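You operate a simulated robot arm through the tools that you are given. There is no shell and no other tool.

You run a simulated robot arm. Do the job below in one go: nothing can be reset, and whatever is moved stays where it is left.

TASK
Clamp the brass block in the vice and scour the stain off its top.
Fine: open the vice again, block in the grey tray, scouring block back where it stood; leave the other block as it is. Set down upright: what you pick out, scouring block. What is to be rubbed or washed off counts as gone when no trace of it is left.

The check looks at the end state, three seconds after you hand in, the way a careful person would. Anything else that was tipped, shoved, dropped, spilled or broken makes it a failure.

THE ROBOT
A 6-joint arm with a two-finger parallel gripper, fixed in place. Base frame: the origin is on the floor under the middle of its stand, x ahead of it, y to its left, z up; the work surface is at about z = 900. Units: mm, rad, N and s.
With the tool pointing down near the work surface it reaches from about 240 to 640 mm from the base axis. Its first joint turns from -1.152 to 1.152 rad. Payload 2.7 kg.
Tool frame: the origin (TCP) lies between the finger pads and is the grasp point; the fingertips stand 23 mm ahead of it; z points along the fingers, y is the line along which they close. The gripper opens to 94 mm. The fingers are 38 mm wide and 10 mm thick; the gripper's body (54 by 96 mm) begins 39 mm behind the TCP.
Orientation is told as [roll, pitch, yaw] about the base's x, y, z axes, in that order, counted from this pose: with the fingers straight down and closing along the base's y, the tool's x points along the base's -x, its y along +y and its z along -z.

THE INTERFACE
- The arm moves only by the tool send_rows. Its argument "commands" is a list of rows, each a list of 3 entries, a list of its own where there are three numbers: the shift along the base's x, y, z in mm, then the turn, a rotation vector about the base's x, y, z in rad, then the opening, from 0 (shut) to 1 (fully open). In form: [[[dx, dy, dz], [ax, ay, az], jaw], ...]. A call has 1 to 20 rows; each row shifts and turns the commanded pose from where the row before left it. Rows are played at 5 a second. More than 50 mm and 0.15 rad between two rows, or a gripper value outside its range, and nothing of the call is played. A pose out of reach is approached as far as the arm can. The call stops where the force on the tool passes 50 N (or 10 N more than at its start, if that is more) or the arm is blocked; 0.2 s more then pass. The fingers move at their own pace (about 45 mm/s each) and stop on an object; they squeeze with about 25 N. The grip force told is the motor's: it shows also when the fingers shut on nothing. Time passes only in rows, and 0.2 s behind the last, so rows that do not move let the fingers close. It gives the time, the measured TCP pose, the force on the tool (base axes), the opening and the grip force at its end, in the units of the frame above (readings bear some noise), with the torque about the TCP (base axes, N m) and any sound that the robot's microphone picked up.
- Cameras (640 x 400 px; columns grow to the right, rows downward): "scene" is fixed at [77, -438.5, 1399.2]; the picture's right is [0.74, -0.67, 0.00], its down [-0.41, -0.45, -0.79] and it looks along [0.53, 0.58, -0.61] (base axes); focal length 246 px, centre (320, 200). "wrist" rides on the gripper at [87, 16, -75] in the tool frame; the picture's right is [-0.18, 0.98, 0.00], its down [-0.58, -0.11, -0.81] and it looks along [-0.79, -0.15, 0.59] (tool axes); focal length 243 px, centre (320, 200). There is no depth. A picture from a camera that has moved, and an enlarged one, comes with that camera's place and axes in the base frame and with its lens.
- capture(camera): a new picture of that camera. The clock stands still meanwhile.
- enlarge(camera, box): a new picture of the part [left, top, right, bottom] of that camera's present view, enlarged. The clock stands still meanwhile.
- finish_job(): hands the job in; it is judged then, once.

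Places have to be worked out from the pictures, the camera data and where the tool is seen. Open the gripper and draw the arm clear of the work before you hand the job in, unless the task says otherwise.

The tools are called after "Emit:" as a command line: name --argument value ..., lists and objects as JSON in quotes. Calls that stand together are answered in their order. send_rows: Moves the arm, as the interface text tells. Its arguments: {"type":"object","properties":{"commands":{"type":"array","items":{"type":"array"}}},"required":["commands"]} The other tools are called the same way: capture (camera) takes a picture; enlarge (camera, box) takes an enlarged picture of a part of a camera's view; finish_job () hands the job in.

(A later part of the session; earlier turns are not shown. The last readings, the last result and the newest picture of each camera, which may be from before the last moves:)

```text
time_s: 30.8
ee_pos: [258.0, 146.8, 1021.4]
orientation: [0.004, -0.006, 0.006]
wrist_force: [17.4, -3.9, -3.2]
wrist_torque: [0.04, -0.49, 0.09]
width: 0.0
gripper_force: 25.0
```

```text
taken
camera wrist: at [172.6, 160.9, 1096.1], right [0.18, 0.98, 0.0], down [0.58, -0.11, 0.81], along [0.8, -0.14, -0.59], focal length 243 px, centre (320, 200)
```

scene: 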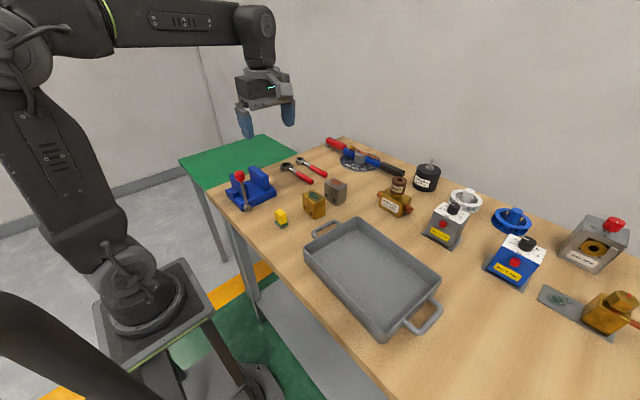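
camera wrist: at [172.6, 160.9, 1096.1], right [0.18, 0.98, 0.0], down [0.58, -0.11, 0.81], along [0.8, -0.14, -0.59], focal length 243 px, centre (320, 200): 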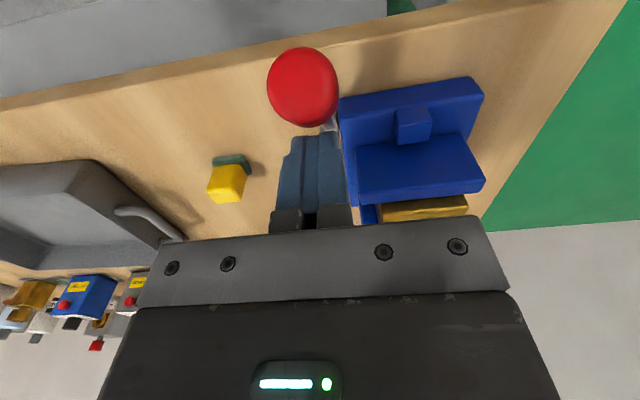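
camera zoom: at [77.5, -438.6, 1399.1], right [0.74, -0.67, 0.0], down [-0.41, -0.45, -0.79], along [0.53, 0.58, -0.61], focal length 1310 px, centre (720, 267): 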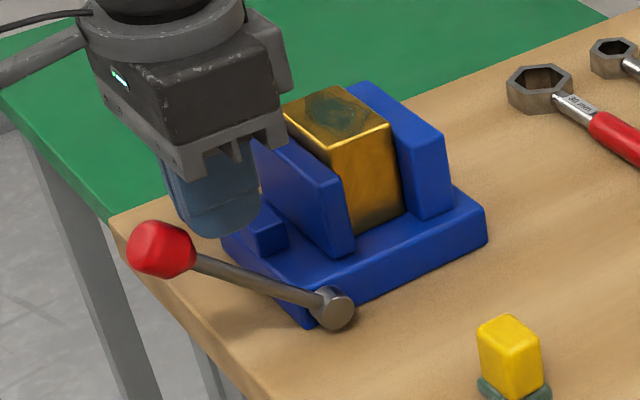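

Resistance now is 17 N with the lever at about 45°, so the jaw is at or near the block. I continue in small steps along the tangent and check the jaw-block contact.

Emit:
send_rows --commands '[[[-2, 0, -1.5], [0, 0, 0], 0], [[-2, 0, -2], [0, 0, 0], 0], [[0, 0, 0], [0, 0, 0], 0]]'

Emit:
enlarge --camera "scene" --box '[195, 150, 295, 225]'

Emit:
enlarge --camera "scene" --box '[235, 160, 285, 210]'

```text
time_s: 31.6
ee_pos: [256.7, 146.2, 1016.1]
orientation: [0.004, -0.007, 0.008]
wrist_force: [21.3, -4.9, 13.0]
wrist_torque: [-0.07, -0.25, 0.14]
width: 0.0
gripper_force: 24.9
```

```text
5.33 times, centred on (245, 188) of scene
camera zoom: at [77.5, -438.7, 1399.1], right [0.74, -0.67, 0.0], down [-0.41, -0.45, -0.79], along [0.53, 0.58, -0.61], focal length 1310 px, centre (720, 267)
```

zoom: 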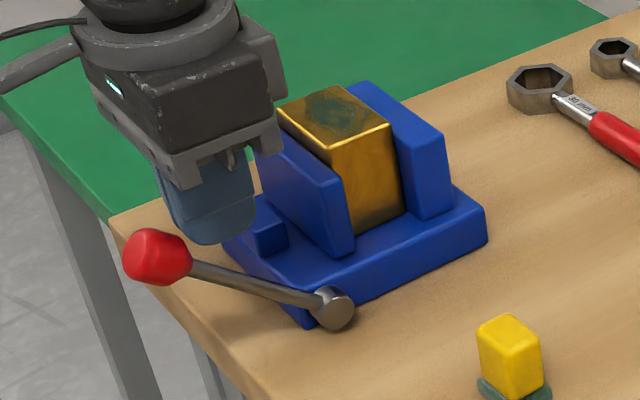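

```text
8.00 times, centred on (260, 185) of scene
camera zoom: at [77.5, -438.7, 1399.1], right [0.74, -0.67, 0.0], down [-0.41, -0.45, -0.79], along [0.53, 0.58, -0.61], focal length 1965 px, centre (800, 320)
```

zoom: 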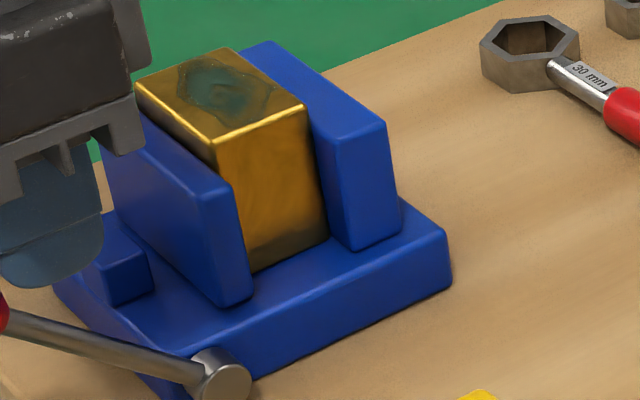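

The lever is near 46°, and the block sits between both jaws. I push on in small steps until firm resistance or the end of travel.

Emit:
send_rows --commands '[[[-2, 0, -1], [0, 0, 0], 0], [[-2, 0, -1], [0, 0, 0], 0], [[-2, 0, -1], [0, 0, 0], 0], [[0, 0, 0], [0, 0, 0], 0]]'

Emit:
enlarge --camera "scene" --box '[195, 150, 295, 225]'

```text
time_s: 32.4
ee_pos: [255.9, 147.5, 1019.7]
orientation: [0.007, -0.029, 0.011]
wrist_force: [26.1, -6.8, 7.4]
wrist_torque: [-0.32, -0.46, 0.12]
width: 0.0
gripper_force: 25.1
stopped in row 3: the force on the tool passed its limit at 52 N (the readings are from after the stop); the commanded pose is now the measured one
```

```text
5.33 times, centred on (245, 188) of scene
camera zoom: at [77.6, -438.7, 1399.1], right [0.74, -0.67, 0.0], down [-0.41, -0.45, -0.79], along [0.53, 0.58, -0.61], focal length 1310 px, centre (720, 267)
```

zoom: 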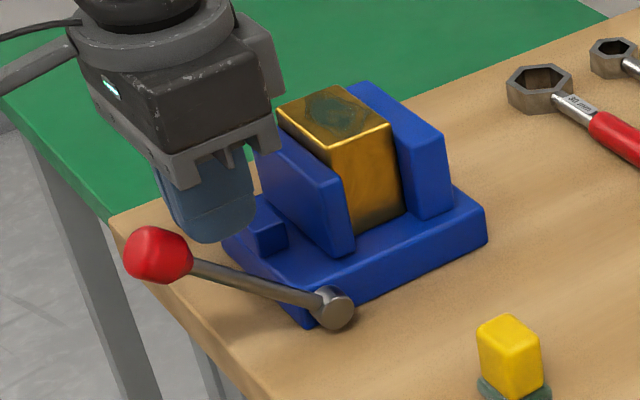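

The lever stopped against a hard 52 N at about 46° with the jaw against the block, which looks like a clamped state. I back off, correct the small tilt, and lift above to check whether the lever holds and the gaps are closed.

Emit:
send_rows --commands '[[[4, 0, 4], [-0.004, 0.014, -0.003], 0], [[6, 0, 10], [-0.003, 0.015, -0.003], 0], [[0, 0, 40], [0, 0, 0], 0], [[0, 0, 40], [0, 0, 0], 0], [[20, 15, 20], [0, 0, 0], 0], [[20, 15, 20], [0, 0, 0], 0], [[0, 0, 0], [0, 0, 0], 0]]'

Emit:
enlarge --camera "scene" --box '[205, 155, 295, 225]'

Emit:
capture --camera "wrist"

```text
time_s: 34.0
ee_pos: [301.8, 177.7, 1151.4]
orientation: [-0.001, 0.009, 0.005]
wrist_force: [0.1, -0.9, 0.2]
wrist_torque: [0.01, 0.0, 0.0]
width: 0.2
gripper_force: 25.2
```

```text
5.71 times, centred on (250, 190) of scene
camera zoom: at [77.0, -438.4, 1399.2], right [0.74, -0.67, 0.0], down [-0.41, -0.45, -0.79], along [0.53, 0.58, -0.61], focal length 1403 px, centre (720, 257)
```

zoom: 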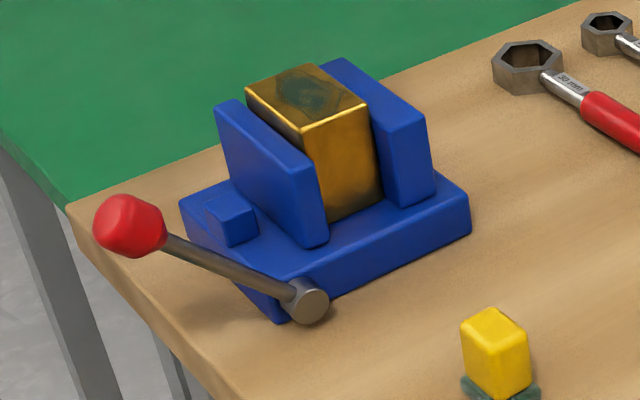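

```text
taken
camera wrist: at [216.4, 192.6, 1227.1], right [0.18, 0.98, 0.0], down [0.59, -0.1, 0.8], along [0.79, -0.15, -0.6], focal length 243 px, centre (320, 200)
```

wrist: 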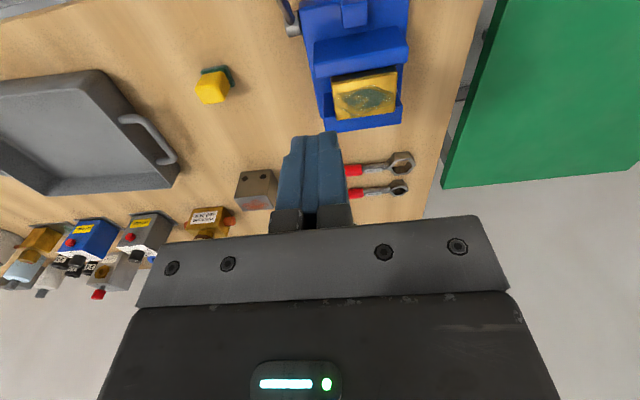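

Emit:
enlarge --camera "wrist" --box '[280, 0, 430, 140]'

Emit:
enlarge --camera "scene" --box '[235, 160, 285, 200]'

```text
2.86 times, centred on (355, 70) of wrist
camera zoom: at [216.4, 192.6, 1227.1], right [0.18, 0.98, 0.0], down [0.59, -0.1, 0.8], along [0.79, -0.15, -0.6], focal length 693 px, centre (220, 571)
```

zoom: 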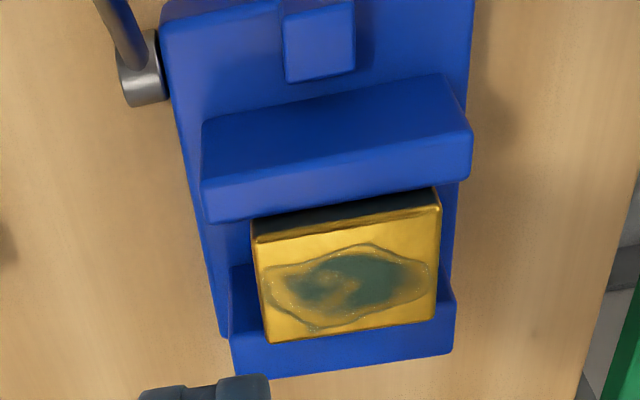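

```text
10.00 times, centred on (260, 180) of scene
camera zoom: at [77.0, -438.4, 1399.2], right [0.74, -0.67, 0.0], down [-0.41, -0.45, -0.79], along [0.53, 0.58, -0.61], focal length 2456 px, centre (920, 400)
```

zoom: 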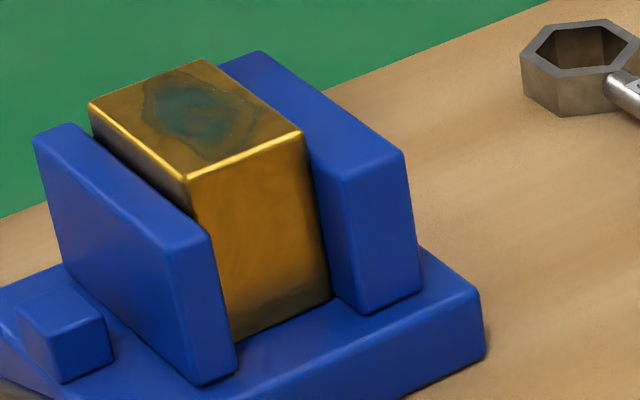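

The lever now rests near 41°, so it relaxed a few degrees after I let go, and I can't tell yet whether the clamp is tight. I go over the knob and press straight down on it, which gives a cleaner direction, measuring force against position.

Emit:
send_rows --commands '[[[-20, -10.9, -10], [0, -0.009, 0], 0], [[-20, -10.9, -10], [0, 0, 0], 0], [[-20, -10.9, -10], [0, 0, 0], 0], [[-2, 0, -30], [0, 0, 0], 0], [[0, 0, -30], [0, 0, 0], 0], [[0, 0, 0], [0, 0, 0], 0]]'

Emit:
capture --camera "wrist"

Emit:
enlarge --camera "scene" --box '[195, 150, 295, 225]'

```text
time_s: 35.4
ee_pos: [240.9, 145.0, 1058.0]
orientation: [-0.001, 0.001, 0.004]
wrist_force: [-0.2, 0.7, -0.9]
wrist_torque: [-0.01, -0.02, 0.0]
width: 0.0
gripper_force: 24.6
```

```text
taken
camera wrist: at [153.6, 160.4, 1134.4], right [0.18, 0.98, 0.0], down [0.58, -0.1, 0.81], along [0.79, -0.15, -0.59], focal length 243 px, centre (320, 200)
```

wrist: 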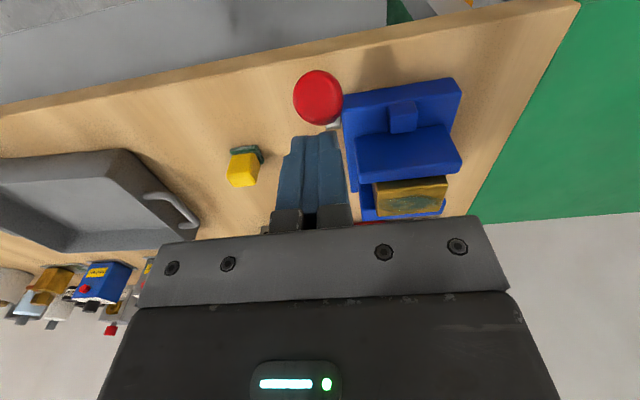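

```text
5.33 times, centred on (245, 188) of scene
camera zoom: at [77.0, -438.5, 1399.2], right [0.74, -0.67, 0.0], down [-0.41, -0.45, -0.79], along [0.53, 0.58, -0.61], focal length 1310 px, centre (720, 267)
```

zoom: 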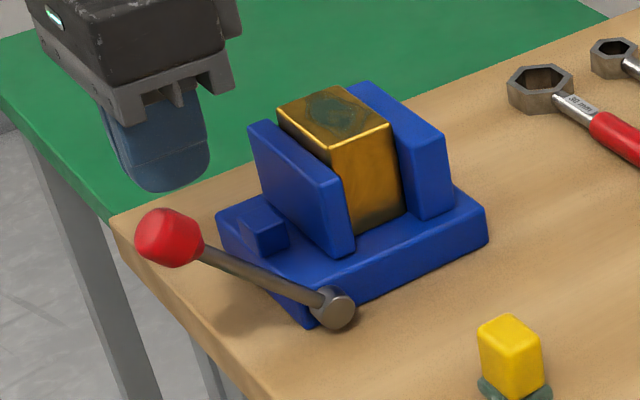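

The knob is at about (231, 146, 1003), beneath the fingertips. I shift slightly and press down in small steps, reading the force as I go.

Emit:
send_rows --commands '[[[-4, 0, -5], [0, 0, 0], 0], [[0, 0, -5], [0, 0, 0], 0], [[0, 0, -3], [0, 0, 0], 0], [[0, 0, -2], [0, 0, 0], 0], [[0, 0, -2], [0, 0, 0], 0], [[0, 0, -2], [0, 0, 0], 0], [[0, 0, -2], [0, 0, 0], 0], [[0, 0, 0], [0, 0, 0], 0]]'

Emit:
enlarge --camera "scene" --box '[195, 150, 295, 225]'

```text
time_s: 37.2
ee_pos: [237.3, 144.3, 1039.9]
orientation: [-0.001, 0.001, 0.005]
wrist_force: [-11.5, 2.1, 26.5]
wrist_torque: [0.05, 0.46, 0.06]
width: 0.0
gripper_force: 25.3
```

```text
5.33 times, centred on (245, 188) of scene
camera zoom: at [76.5, -438.5, 1399.2], right [0.74, -0.67, 0.0], down [-0.41, -0.45, -0.79], along [0.53, 0.58, -0.61], focal length 1310 px, centre (720, 267)
```

zoom: 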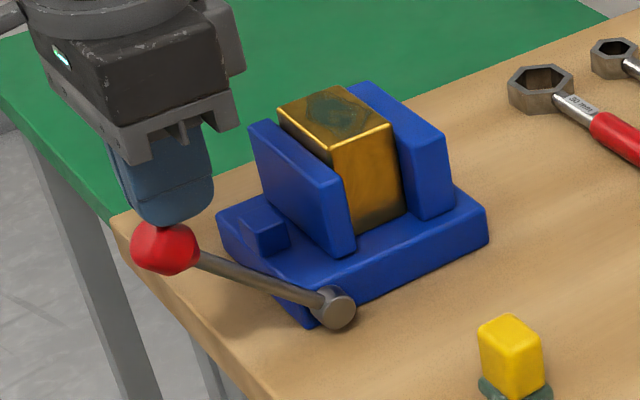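

Emit:
send_rows --commands '[[[0, 0, -1.5], [0, 0, 0], 0], [[0, 0, -1.5], [0, 0, 0], 0], [[0, 0, 0], [0, 0, 0], 0]]'

Emit:
enlarge --camera "scene" --box '[195, 150, 295, 225]'

Emit:
enlarge --camera "scene" --box '[235, 160, 285, 210]'

```text
time_s: 37.7
ee_pos: [237.8, 144.9, 1040.4]
orientation: [-0.001, 0.0, 0.007]
wrist_force: [-4.0, -2.9, 15.6]
wrist_torque: [-0.07, 0.19, 0.02]
width: 0.2
gripper_force: 25.0
stopped in row 2: the force on the tool passed its limit at 54 N (the readings are from after the stop); the commanded pose is now the measured one
```

```text
5.33 times, centred on (245, 188) of scene
camera zoom: at [76.8, -438.7, 1399.2], right [0.74, -0.67, 0.0], down [-0.41, -0.45, -0.79], along [0.53, 0.58, -0.61], focal length 1310 px, centre (720, 267)
```

zoom: 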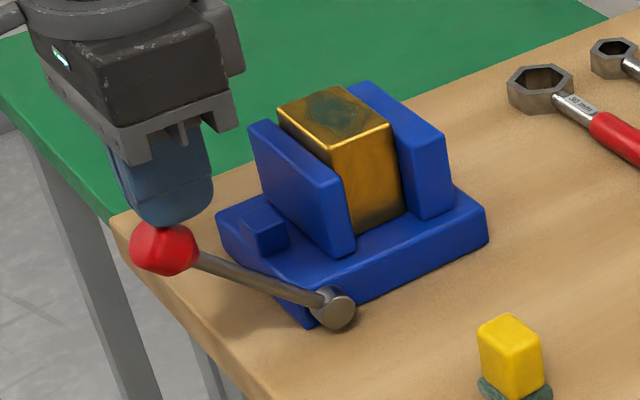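

```text
8.00 times, centred on (260, 185) of scene
camera zoom: at [76.8, -438.7, 1399.2], right [0.74, -0.67, 0.0], down [-0.41, -0.45, -0.79], along [0.53, 0.58, -0.61], focal length 1965 px, centre (800, 320)
```

zoom: 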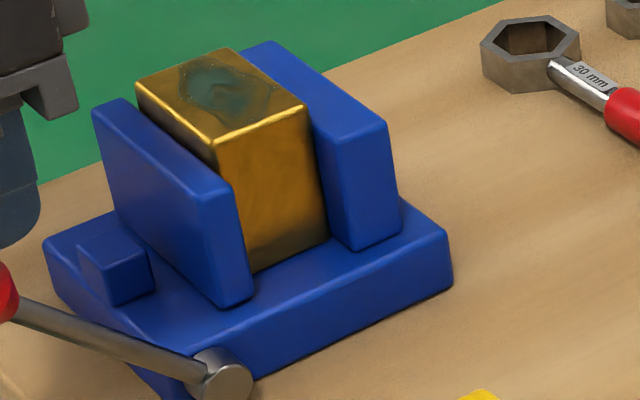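

The force climbs steeply to 54 N with almost no lever travel, so the lever is at a firm stop near 43°. I lift off and take a closer wrist view of the jaw gaps to decide whether the block is truly clamped.

Emit:
send_rows --commands '[[[0, 0, 10], [0, 0, 0], 0], [[0, 0, 40], [0, 0, 0], 0], [[20, 12, 10], [0, 0, 0], 0], [[20, 12, 0], [0, 0, 0], 0], [[20, 12, 0], [0, 0, 0], 0], [[20, 12, 0], [0, 0, 0], 0], [[20, 12, 0], [0, 0, 0], 0], [[0, 0, 0], [0, 0, 0], 0]]'

Emit:
enlarge --camera "wrist" --box '[230, 0, 430, 125]'

Emit:
enlarge --camera "scene" --box '[195, 150, 295, 225]'

```text
time_s: 39.5
ee_pos: [337.2, 204.8, 1098.2]
orientation: [0.0, 0.001, 0.005]
wrist_force: [0.8, -0.6, 0.6]
wrist_torque: [-0.02, 0.0, -0.03]
width: 0.2
gripper_force: 25.0
```

```text
3.20 times, centred on (330, 62) of wrist
camera zoom: at [251.8, 220.6, 1173.8], right [0.18, 0.98, 0.0], down [0.58, -0.1, 0.81], along [0.79, -0.15, -0.59], focal length 776 px, centre (288, 640)
```

zoom: 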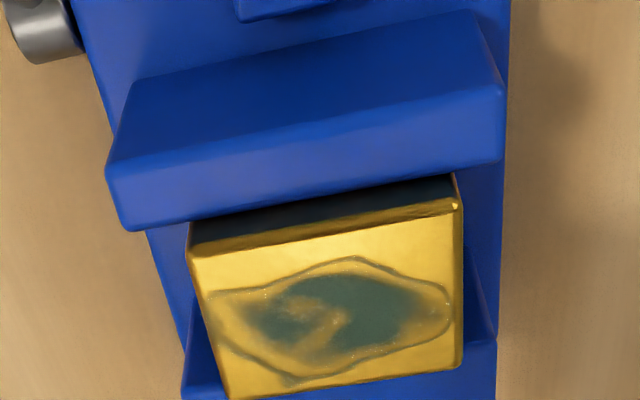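

```text
5.33 times, centred on (245, 188) of scene
camera zoom: at [77.0, -438.4, 1399.2], right [0.74, -0.67, 0.0], down [-0.41, -0.45, -0.79], along [0.53, 0.58, -0.61], focal length 1310 px, centre (720, 267)
```

zoom: 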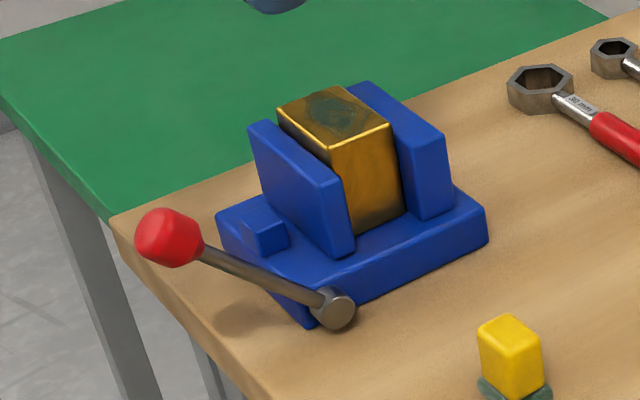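

The lever returned to the same 41° both times. To settle whether the moving jaw really touches the block, I'll look along the gap plane from the -y side: yaw to +90°, jaws open so the view is clear.

Emit:
send_rows --commands '[[[1.7, -8.6, 3], [0, 0, 0.1425], 1], [[1.7, -8.6, 3], [0, 0, 0.1425], 1], [[1.7, -8.6, 0], [0, 0, 0.1425], 1], [[1.7, -8.6, 0], [0, 0, 0.1425], 1], [[1.7, -8.6, 0], [0, 0, 0.1425], 1], [[1.7, -8.6, 0], [0, 0, 0.1425], 1], [[1.7, -8.6, 0], [0, 0, 0.1425], 1], [[1.7, -8.6, 0], [0, 0, 0.1425], 1], [[1.7, -8.6, 0], [0, 0, 0.1425], 1], [[1.7, -8.6, 0], [0, 0, 0.1425], 1], [[1.7, -8.6, -12], [0, 0, 0.1425], 1], [[0, 0, -15], [0, 0, 0], 1], [[0, 0, 0], [0, 0, 0], 1]]'

Emit:
capture --camera "wrist"

Emit:
enlarge --camera "wrist" --box '[250, 50, 410, 180]'

```text
time_s: 42.3
ee_pos: [354.8, 109.1, 1077.6]
orientation: [-0.002, 0.001, 1.572]
wrist_force: [0.5, 0.3, 0.5]
wrist_torque: [0.01, 0.02, -0.03]
width: 94.0
gripper_force: 0.1
```

```text
taken
camera wrist: at [339.3, 22.8, 1153.9], right [-0.98, 0.18, 0.0], down [0.11, 0.58, 0.81], along [0.15, 0.79, -0.59], focal length 243 px, centre (320, 200)
```

wrist: 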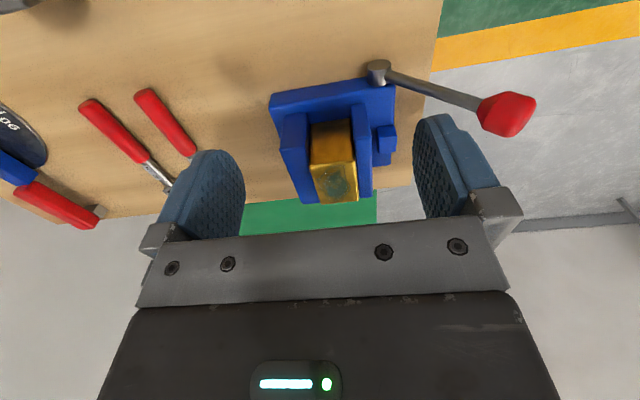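

```text
3.08 times, centred on (330, 115) of wrist
camera zoom: at [339.3, 22.8, 1153.9], right [-0.98, 0.18, 0.0], down [0.11, 0.58, 0.81], along [0.15, 0.79, -0.59], focal length 746 px, centre (289, 462)
```

zoom: 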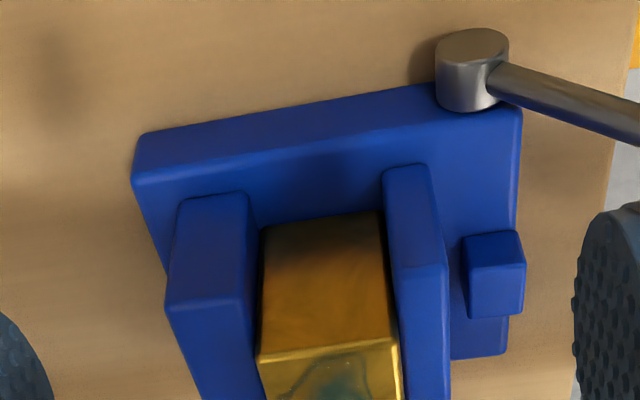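

Emit:
enlarge --camera "wrist" --box '[300, 95, 360, 145]'

Emit:
enlarge --camera "wrist" --box '[290, 130, 390, 210]'

```text
8.00 times, centred on (330, 120) of wrist
camera zoom: at [339.3, 22.8, 1153.9], right [-0.98, 0.18, 0.0], down [0.11, 0.58, 0.81], along [0.15, 0.79, -0.59], focal length 1941 px, centre (240, 840)
```

zoom: 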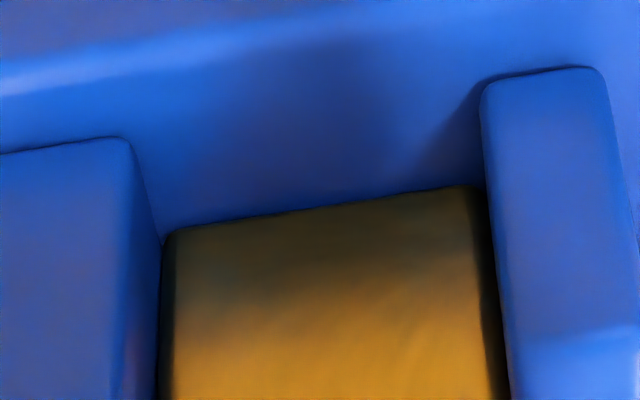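

```text
5.00 times, centred on (340, 170) of wrist
camera zoom: at [339.3, 22.8, 1153.9], right [-0.98, 0.18, 0.0], down [0.11, 0.58, 0.81], along [0.15, 0.79, -0.59], focal length 1213 px, centre (220, 350)
```

zoom: 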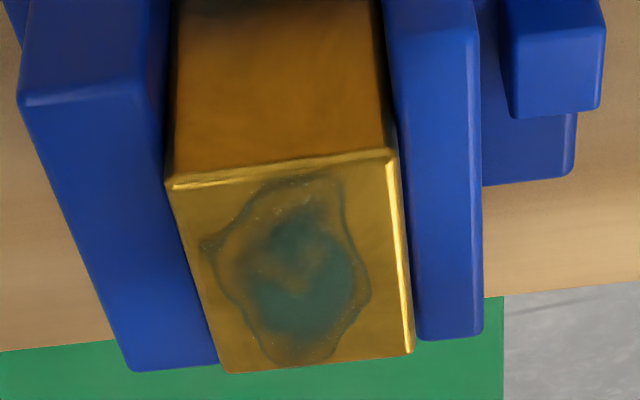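

Seen edge-on, the block fits snugly between both jaws with no visible gap, so the stop at about 43° was the clamp closing. Next is the scouring block: I move above it at this yaw and look closely.

Emit:
send_rows --commands '[[[-1, -16, 0], [0, 0, 0], 1], [[-1, -16, 0], [0, 0, 0], 1], [[-1, -16, 0], [0, 0, 0], 1], [[-1, -16, 0], [0, 0, 0], 1], [[-1, -15, 0], [0, 0, 0], 1], [[0, 0, -20], [0, 0, 0], 1], [[0, 0, 0], [0, 0, 0], 1]]'

Emit:
capture --camera "wrist"

Emit:
enlarge --camera "wrist" --box '[270, 0, 370, 80]'

Emit:
enlarge --camera "scene" --box '[260, 195, 310, 240]'

```text
time_s: 43.9
ee_pos: [352.2, 28.7, 1055.9]
orientation: [-0.001, 0.001, 1.571]
wrist_force: [-0.2, 0.6, -0.1]
wrist_torque: [0.0, 0.0, -0.02]
width: 93.9
gripper_force: 0.0
```

```text
taken
camera wrist: at [335.1, -57.0, 1132.6], right [-0.98, 0.18, 0.0], down [0.11, 0.58, 0.81], along [0.15, 0.79, -0.59], focal length 243 px, centre (320, 200)
```

wrist: 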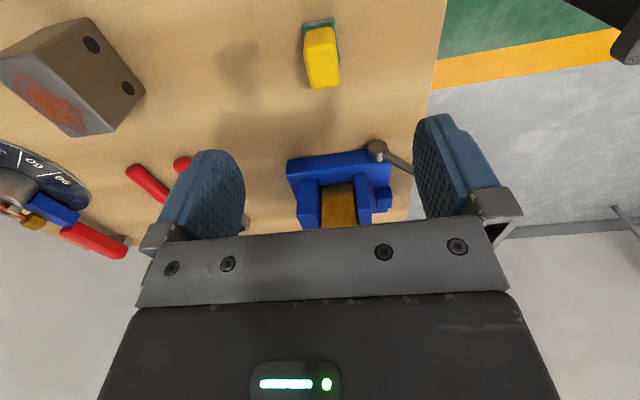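

```text
5.00 times, centred on (320, 40) of wrist
camera zoom: at [335.1, -57.0, 1132.6], right [-0.98, 0.18, 0.0], down [0.11, 0.58, 0.81], along [0.15, 0.79, -0.59], focal length 1213 px, centre (320, 1000)
```

zoom: 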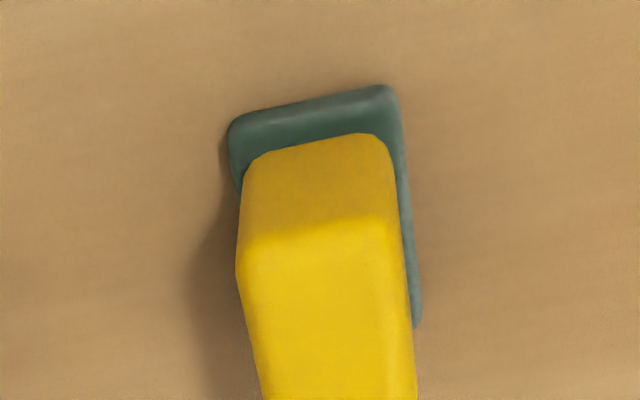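

```text
8.89 times, centred on (285, 218) of scene
camera zoom: at [77.0, -438.5, 1399.2], right [0.74, -0.67, 0.0], down [-0.41, -0.45, -0.79], along [0.53, 0.58, -0.61], focal length 2183 px, centre (631, 44)
```

zoom: 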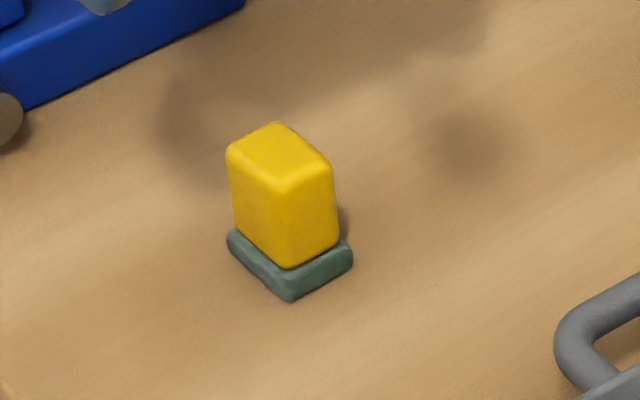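

The scouring pad spans x 336–363, y 14.5–51 and its yellow handle is about 23 mm across x, centred near (349.2, 32.7) and aligned with the axes. I descend most of the way and re-check alignment before gripping.

Emit:
send_rows --commands '[[[-2.4, 3, -25], [0, 0, 0], 1], [[0, 0, -25], [0, 0, 0], 1], [[0, 0, -20], [0, 0, 0], 1], [[0, 0, -15], [0, 0, 0], 1], [[0, 0, 0], [0, 0, 0], 1], [[0, 0, 0], [0, 0, 0], 1]]'

Emit:
capture --camera "wrist"

Emit:
enlarge --camera "scene" --box '[240, 170, 320, 240]'

```text
time_s: 45.3
ee_pos: [347.4, 33.4, 972.5]
orientation: [-0.001, 0.002, 1.571]
wrist_force: [-0.2, -0.1, -0.6]
wrist_torque: [0.02, 0.0, -0.03]
width: 94.0
gripper_force: 0.0
```

```text
taken
camera wrist: at [331.8, -53.4, 1048.1], right [-0.98, 0.18, 0.0], down [0.11, 0.58, 0.81], along [0.15, 0.79, -0.59], focal length 243 px, centre (320, 200)
```

wrist: 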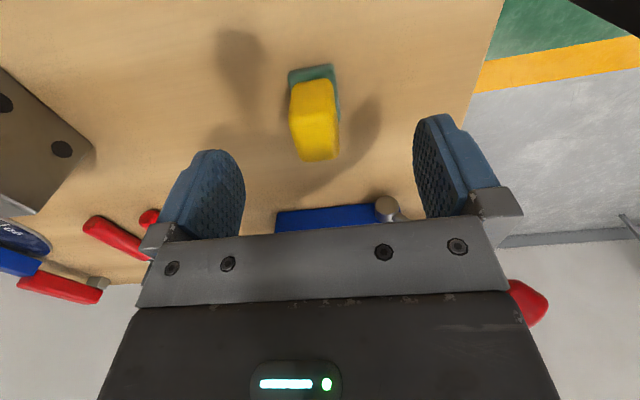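

```text
5.71 times, centred on (280, 205) of scene
camera zoom: at [77.0, -438.5, 1399.2], right [0.74, -0.67, 0.0], down [-0.41, -0.45, -0.79], along [0.53, 0.58, -0.61], focal length 1403 px, centre (549, 171)
```

zoom: 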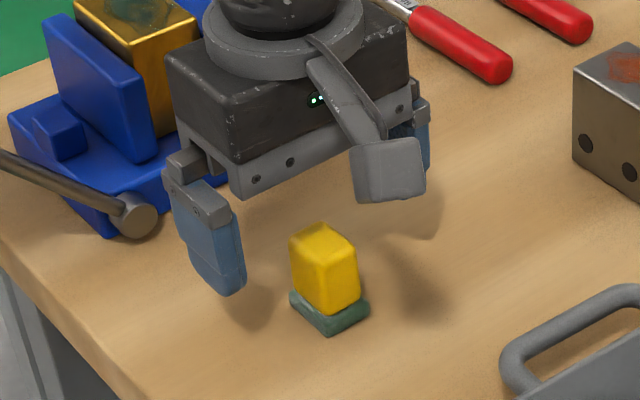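

Alignment is within a millimetre or so (TCP at 347.5, 33.5). I descend to put the fingertips just above the green pad and close gently on the yellow handle.

Emit:
send_rows --commands '[[[0.6, -0.7, -15], [0, 0, 0], 1], [[0, 0, -12], [0, 0, 0], 1], [[0, 0, -9], [0, 0, 0], 1], [[0, 0, 0], [0, 0, 0], 1], [[0, 0, 0], [0, 0, 0], 0.5], [[0, 0, 0], [0, 0, 0], 0.35], [[0, 0, 0], [0, 0, 0], 0], [[0, 0, 0], [0, 0, 0], 0], [[0, 0, 0], [0, 0, 0], 0], [[0, 0, 0], [0, 0, 0], 0]]'

Emit:
capture --camera "wrist"

Emit:
enlarge --camera "scene" --box '[240, 170, 320, 240]'

```text
time_s: 47.5
ee_pos: [347.7, 31.2, 936.7]
orientation: [-0.002, 0.002, 1.571]
wrist_force: [-0.2, 0.5, 0.1]
wrist_torque: [0.0, 0.01, -0.01]
width: 23.3
gripper_force: 25.3
```

```text
taken
camera wrist: at [332.0, -54.9, 1012.2], right [-0.98, 0.18, 0.0], down [0.11, 0.58, 0.81], along [0.15, 0.79, -0.59], focal length 243 px, centre (320, 200)
```

wrist: 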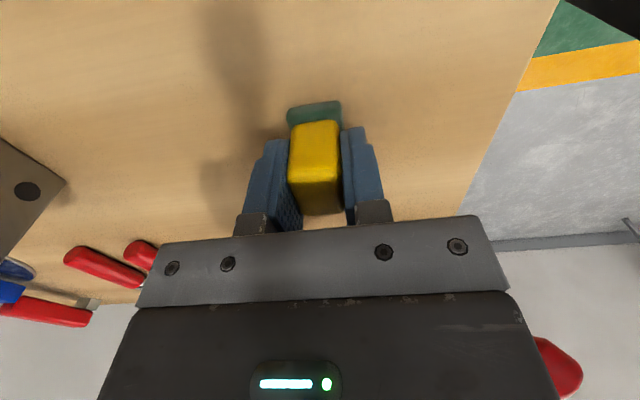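

```text
5.71 times, centred on (280, 205) of scene
camera zoom: at [77.0, -438.5, 1399.2], right [0.74, -0.67, 0.0], down [-0.41, -0.45, -0.79], along [0.53, 0.58, -0.61], focal length 1403 px, centre (549, 171)
```

zoom: 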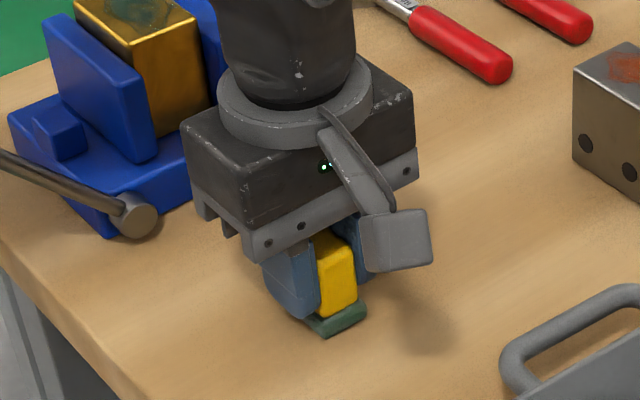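

The handle is gripped at 23.3 mm with no side force; I note this as the return pose. I lift clear and carry it over the brass block in the vice.

Emit:
send_rows --commands '[[[0, 0, 10], [0, 0, 0], 0], [[0, 0, 30], [0, 0, 0], 0], [[0, 0, 45], [0, 0, 0], 0], [[0, 0, 45], [0, 0, 0], 0], [[2, 30, 0], [0, 0, 0], 0], [[2, 30, 0], [0, 0, 0], 0], [[3, 30, 0], [0, 0, 0], 0], [[3, 30, 0], [0, 0, 0], 0], [[2, 30, 0], [0, 0, 0], 0], [[2, 30, 0], [0, 0, 0], 0], [[0, 0, 0], [0, 0, 0], 0], [[0, 0, 0], [0, 0, 0], 0]]'

Emit:
capture --camera "wrist"

Emit:
enlarge --camera "scene" --box '[210, 120, 310, 220]'

```text
time_s: 50.1
ee_pos: [361.5, 213.4, 1064.8]
orientation: [-0.002, 0.0, 1.569]
wrist_force: [0.0, 0.5, 0.6]
wrist_torque: [0.01, 0.01, 0.03]
width: 22.9
gripper_force: 24.8
```

```text
taken
camera wrist: at [345.2, 127.4, 1140.7], right [-0.98, 0.18, 0.0], down [0.11, 0.58, 0.81], along [0.15, 0.79, -0.59], focal length 243 px, centre (320, 200)
```

wrist: 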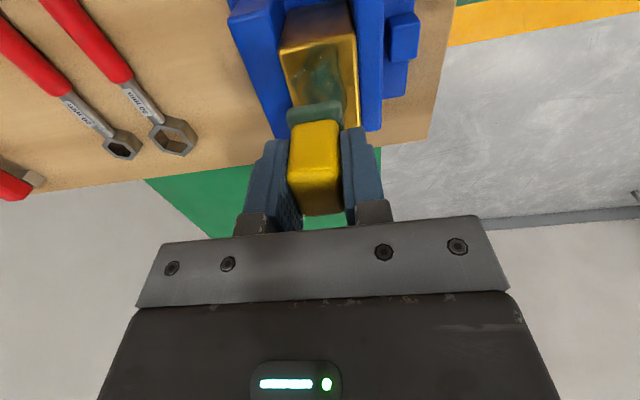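

```text
4.00 times, centred on (260, 170) of scene
camera zoom: at [77.0, -438.4, 1399.2], right [0.74, -0.67, 0.0], down [-0.41, -0.45, -0.79], along [0.53, 0.58, -0.61], focal length 982 px, centre (560, 320)
```

zoom: 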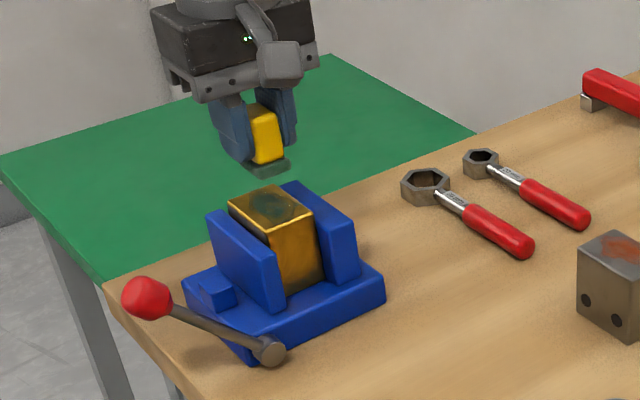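

I lower to a few millimetres above the brass top to verify overlap before rubbing.

Emit:
send_rows --commands '[[[0, 0, -20], [0, 0, 0], 0], [[0, 0, -10], [0, 0, 0], 0], [[0, 0, 0], [0, 0, 0], 0]]'

Emit:
enlarge --camera "scene" --box '[230, 140, 290, 200]'

Emit:
enlarge --camera "wrist" --box '[230, 30, 410, 150]'

```text
time_s: 50.9
ee_pos: [362.5, 212.1, 1036.7]
orientation: [-0.001, 0.002, 1.571]
wrist_force: [0.0, -0.2, 0.2]
wrist_torque: [0.02, -0.03, -0.04]
width: 22.9
gripper_force: 25.2
```

```text
6.67 times, centred on (260, 170) of scene
camera zoom: at [77.0, -438.5, 1399.2], right [0.74, -0.67, 0.0], down [-0.41, -0.45, -0.79], along [0.53, 0.58, -0.61], focal length 1637 px, centre (720, 400)
```

zoom: 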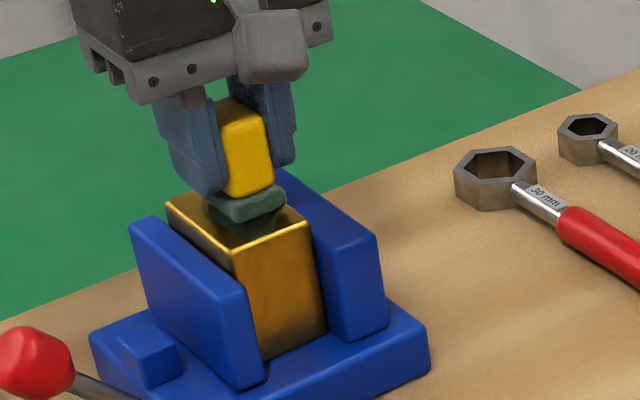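

```text
3.33 times, centred on (320, 90) of wrist
camera zoom: at [346.4, 126.0, 1111.1], right [-0.98, 0.18, 0.0], down [0.11, 0.58, 0.81], along [0.15, 0.79, -0.59], focal length 809 px, centre (320, 567)
```

zoom: 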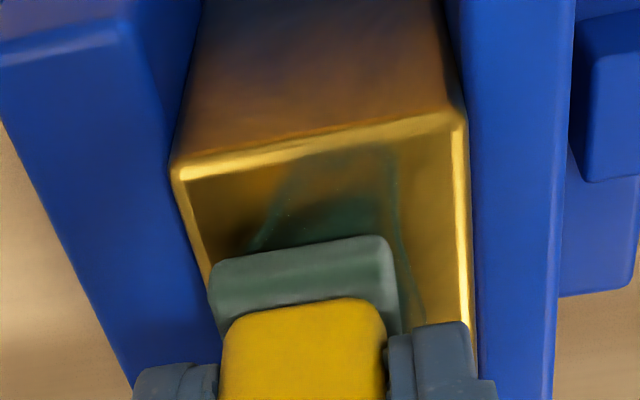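

The view shows the pad sitting toward the fixed-jaw side, so the block's centre is really near x≈357.5. I shift 4.5 mm toward -x and 1 mm in +y, and come down closer in small steps.

Emit:
send_rows --commands '[[[-4.5, 1, 0], [0, 0, 0], 0], [[0, 0, -4], [0, 0, 0], 0], [[0, 0, -3], [0, 0, 0], 0], [[0, 0, -1], [0, 0, 0], 0], [[0, 0, 0], [0, 0, 0], 0]]'

Emit:
enlarge --camera "scene" --box '[235, 155, 285, 195]'

Emit:
enlarge --camera "wrist" --box '[230, 30, 410, 150]'

```text
time_s: 52.1
ee_pos: [358.3, 213.9, 1027.9]
orientation: [-0.004, 0.0, 1.571]
wrist_force: [-1.0, 2.2, 24.3]
wrist_torque: [0.03, 0.16, -0.03]
width: 23.5
gripper_force: 24.8
```

```text
10.00 times, centred on (260, 175) of scene
camera zoom: at [76.8, -438.5, 1399.2], right [0.74, -0.67, 0.0], down [-0.41, -0.45, -0.79], along [0.53, 0.58, -0.61], focal length 2456 px, centre (920, 450)
```

zoom: 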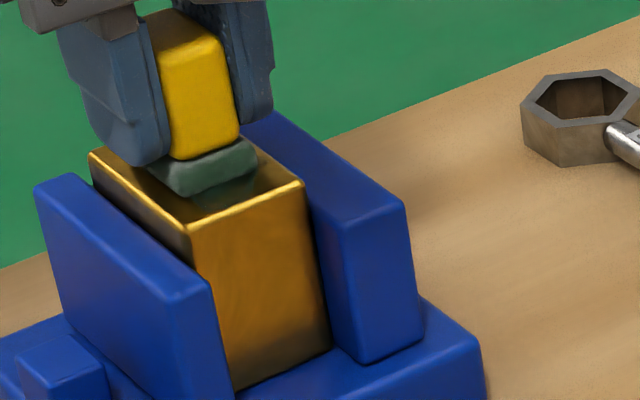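

```text
3.33 times, centred on (320, 90) of wrist
camera zoom: at [341.8, 127.2, 1104.1], right [-0.98, 0.18, 0.0], down [0.11, 0.58, 0.81], along [0.15, 0.79, -0.59], focal length 809 px, centre (320, 567)
```

zoom: 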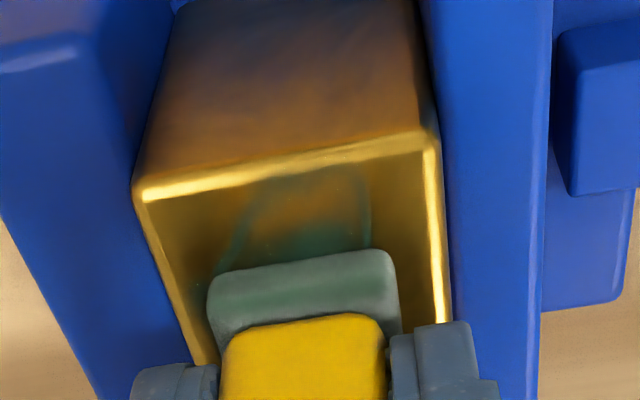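

The pad touches the brass with 24 N at TCP z≈1028, and it's about 2 mm off-centre toward +x. I ease the press to roughly 12 N and begin rubbing in long strokes along y, working toward the moving-jaw side.

Emit:
send_rows --commands '[[[0, 0, 0.7], [0, 0, 0], 0], [[-2, -0.5, 0], [0, 0, 0], 0], [[0, -8, 0], [0, 0, 0], 0], [[0, -8, 0], [0, 0, 0], 0], [[0, 8, 0], [0, 0, 0], 0], [[0, 8, 0], [0, 0, 0], 0], [[0, 8, 0], [0, 0, 0], 0], [[0, 8, 0], [0, 0, 0], 0], [[-5, 0, 0], [0, 0, 0], 0], [[0, -8, 0], [0, 0, 0], 0], [[0, -8, 0], [0, 0, 0], 0], [[0, -8, 0], [0, 0, 0], 0], [[0, -8, 0], [0, 0, 0], 0], [[0, 0, 0], [0, 0, 0], 0]]'

Emit:
enlarge --camera "scene" --box '[225, 145, 295, 205]'

```text
time_s: 55.1
ee_pos: [350.0, 198.4, 1029.3]
orientation: [-0.002, 0.002, 1.571]
wrist_force: [-0.1, -0.6, -0.1]
wrist_torque: [0.03, -0.03, 0.03]
width: 23.5
gripper_force: 25.1
```

```text
6.67 times, centred on (260, 175) of scene
camera zoom: at [77.0, -438.5, 1399.2], right [0.74, -0.67, 0.0], down [-0.41, -0.45, -0.79], along [0.53, 0.58, -0.61], focal length 1637 px, centre (720, 367)
```

zoom: 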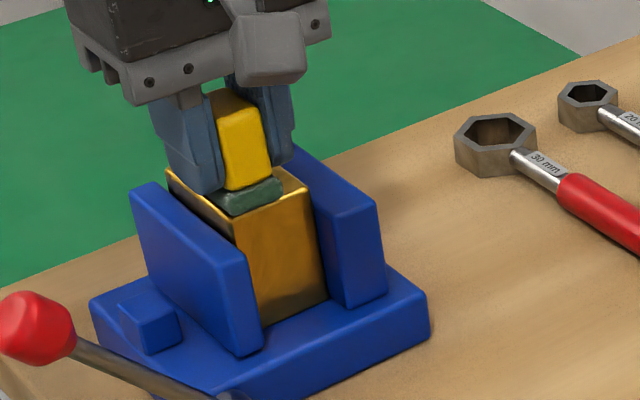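

The force reading is now near zero, so the 0.7 mm lift took all the pressure off. I lower in 0.3 mm steps to find a light-to-moderate press.

Emit:
send_rows --commands '[[[0, 0, -0.3], [0, 0, 0], 0], [[0, 0, 0], [0, 0, 0], 0]]'

Emit:
send_rows --commands '[[[0, 0, -0.3], [0, 0, 0], 0], [[0, 0, 0], [0, 0, 0], 0]]'

```text
time_s: 55.7
ee_pos: [351.1, 196.7, 1028.5]
orientation: [-0.002, 0.003, 1.572]
wrist_force: [-0.8, -0.1, 0.6]
wrist_torque: [0.05, 0.0, -0.03]
width: 23.3
gripper_force: 25.2
```

```text
time_s: 56.3
ee_pos: [351.6, 197.4, 1027.9]
orientation: [-0.002, 0.001, 1.57]
wrist_force: [0.0, -0.8, 1.5]
wrist_torque: [0.05, 0.02, -0.03]
width: 23.4
gripper_force: 24.6
```

Emit:
send_rows --commands '[[[0, 0, -0.4], [0, 0, 0], 0], [[0, 0, 0], [0, 0, 0], 0]]'

Emit:
send_rows --commands '[[[0, 0, -0.3], [0, 0, 0], 0], [[0, 0, 0], [0, 0, 0], 0]]'

```text
time_s: 56.9
ee_pos: [350.8, 198.5, 1028.1]
orientation: [-0.004, 0.003, 1.571]
wrist_force: [0.0, -1.6, 6.0]
wrist_torque: [-0.04, 0.05, -0.02]
width: 23.3
gripper_force: 24.4
```

```text
time_s: 57.5
ee_pos: [350.0, 198.5, 1028.2]
orientation: [-0.003, 0.001, 1.572]
wrist_force: [-2.1, -0.3, 9.6]
wrist_torque: [0.07, 0.07, -0.02]
width: 23.5
gripper_force: 24.7
```

About 10 N of press now. I rub with long strokes across the moving-jaw half and check the force afterwards.

Emit:
send_rows --commands '[[[-5, 0, 0], [0, 0, 0], 0], [[0, 8, 0], [0, 0, 0], 0], [[0, 8, 0], [0, 0, 0], 0], [[0, 8, 0], [0, 0, 0], 0], [[0, 8, 0], [0, 0, 0], 0], [[5, 0, 0], [0, 0, 0], 0], [[0, -8, 0], [0, 0, 0], 0], [[0, -8, 0], [0, 0, 0], 0], [[0, -8, 0], [0, 0, 0], 0], [[0, -8, 0], [0, 0, 0], 0], [[5, 0, 0], [0, 0, 0], 0], [[0, 0, 0], [0, 0, 0], 0]]'

Emit:
enlarge --camera "scene" --box '[225, 145, 295, 205]'

Emit:
enlarge --camera "wrist" --box '[230, 30, 410, 150]'

```text
time_s: 60.1
ee_pos: [356.9, 198.8, 1029.5]
orientation: [-0.002, 0.004, 1.571]
wrist_force: [-0.5, 0.4, 0.1]
wrist_torque: [-0.01, 0.0, 0.0]
width: 22.9
gripper_force: 24.6
```

```text
6.67 times, centred on (260, 175) of scene
camera zoom: at [77.0, -438.5, 1399.2], right [0.74, -0.67, 0.0], down [-0.41, -0.45, -0.79], along [0.53, 0.58, -0.61], focal length 1637 px, centre (720, 367)
```

zoom: 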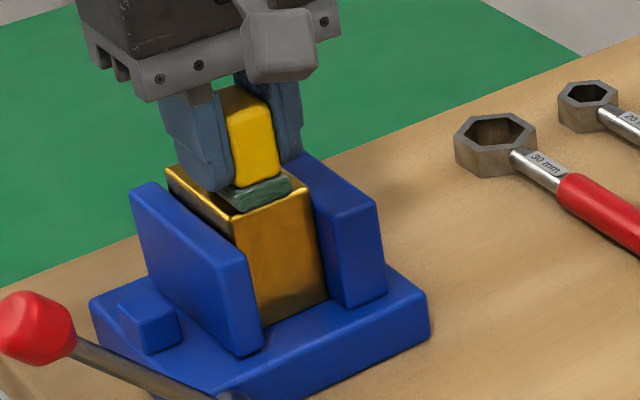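

```text
3.33 times, centred on (320, 90) of wrist
camera zoom: at [340.3, 111.4, 1104.7], right [-0.98, 0.18, 0.0], down [0.11, 0.58, 0.8], along [0.15, 0.79, -0.59], focal length 809 px, centre (320, 567)
```

zoom: 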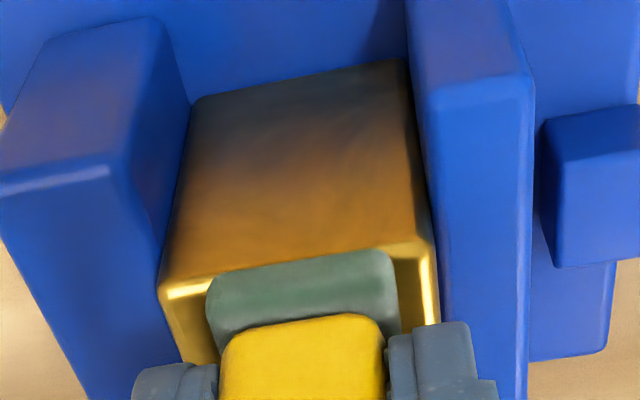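

The pressure dropped to zero again, so the handle is probably creeping up a little in the grip. I lower in small steps until I have about 8 N again.

Emit:
send_rows --commands '[[[0, 0, -0.6], [0, 0, 0], 0], [[0, 0, 0], [0, 0, 0], 0]]'

Emit:
send_rows --commands '[[[0, 0, -0.4], [0, 0, 0], 0], [[0, 0, 0], [0, 0, 0], 0]]'

Emit:
send_rows --commands '[[[0, 0, -0.3], [0, 0, 0], 0], [[0, 0, 0], [0, 0, 0], 0]]'

```text
time_s: 60.7
ee_pos: [356.8, 198.0, 1027.5]
orientation: [-0.002, 0.003, 1.57]
wrist_force: [-1.0, 0.1, 5.6]
wrist_torque: [-0.01, 0.06, 0.01]
width: 23.5
gripper_force: 24.8
```

```text
time_s: 61.3
ee_pos: [357.4, 197.7, 1027.7]
orientation: [-0.006, 0.001, 1.571]
wrist_force: [-1.8, 0.0, 16.6]
wrist_torque: [-0.06, 0.12, 0.01]
width: 23.2
gripper_force: 24.7
```

```text
time_s: 61.9
ee_pos: [357.0, 197.8, 1028.5]
orientation: [-0.006, 0.0, 1.572]
wrist_force: [1.0, 0.8, 25.7]
wrist_torque: [0.01, 0.05, 0.0]
width: 23.3
gripper_force: 25.2
```

Now 26 N, a little more than I want. I ease up by 0.4 mm and rub along the centre and fixed-jaw side, checking after a couple of strokes.

Emit:
send_rows --commands '[[[0, 0, 0.4], [0, 0, 0], 0], [[0, 8, 0], [0, 0, 0], 0], [[0, 8, 0], [0, 0, 0], 0], [[0, 0, 0], [0, 0, 0], 0]]'

Emit:
send_rows --commands '[[[0, 8, 0], [0, 0, 0], 0], [[0, 8, 0], [0, 0, 0], 0], [[0, 0, 0], [0, 0, 0], 0]]'

```text
time_s: 62.9
ee_pos: [355.8, 212.2, 1028.1]
orientation: [-0.002, 0.001, 1.571]
wrist_force: [0.9, -10.4, 26.8]
wrist_torque: [-0.35, 0.04, -0.02]
width: 23.2
gripper_force: 25.2
```

```text
time_s: 63.7
ee_pos: [355.8, 229.7, 1029.2]
orientation: [-0.004, 0.002, 1.57]
wrist_force: [0.7, -7.6, 25.3]
wrist_torque: [-0.3, 0.07, 0.05]
width: 23.5
gripper_force: 24.8
```

Around 25 N of press with 10 N of friction while moving; it's rubbing properly. I continue on the fixed-jaw side strokes.

Emit:
send_rows --commands '[[[5, 0, 0.1], [0, 0, 0], 0], [[0, -8, 0], [0, 0, 0], 0], [[0, -8, 0], [0, 0, 0], 0], [[0, -8, 0], [0, 0, 0], 0], [[0, -8, 0], [0, 0, 0], 0], [[5, 0, 0], [0, 0, 0], 0], [[0, 8, 0], [0, 0, 0], 0], [[0, 8, 0], [0, 0, 0], 0], [[0, 8, 0], [0, 0, 0], 0], [[0, 8, 0], [0, 0, 0], 0], [[0, 0, 0], [0, 0, 0], 0]]'

Emit:
enlarge --camera "scene" --box '[225, 145, 295, 205]'

Emit:
enlarge --camera "wrist" --box '[230, 0, 410, 120]'

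```text
time_s: 66.1
ee_pos: [366.1, 229.7, 1028.2]
orientation: [-0.004, 0.0, 1.569]
wrist_force: [-0.3, -7.7, 26.9]
wrist_torque: [-0.32, 0.07, -0.03]
width: 23.2
gripper_force: 25.4
```

```text
6.67 times, centred on (260, 175) of scene
camera zoom: at [76.7, -438.9, 1399.1], right [0.74, -0.67, 0.0], down [-0.41, -0.45, -0.79], along [0.53, 0.58, -0.61], focal length 1637 px, centre (720, 367)
```

zoom: 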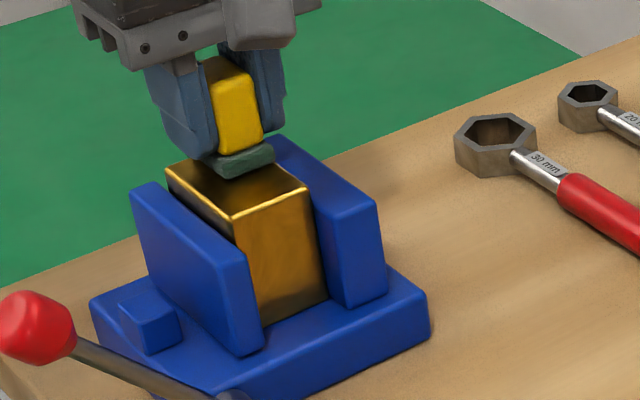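

```text
3.33 times, centred on (320, 60) of wrist
camera zoom: at [349.1, 142.7, 1103.8], right [-0.98, 0.18, 0.0], down [0.11, 0.58, 0.81], along [0.15, 0.79, -0.59], focal length 809 px, centre (320, 667)
```

zoom: 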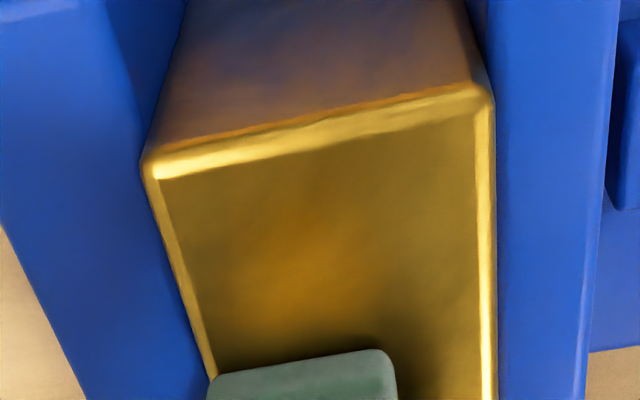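

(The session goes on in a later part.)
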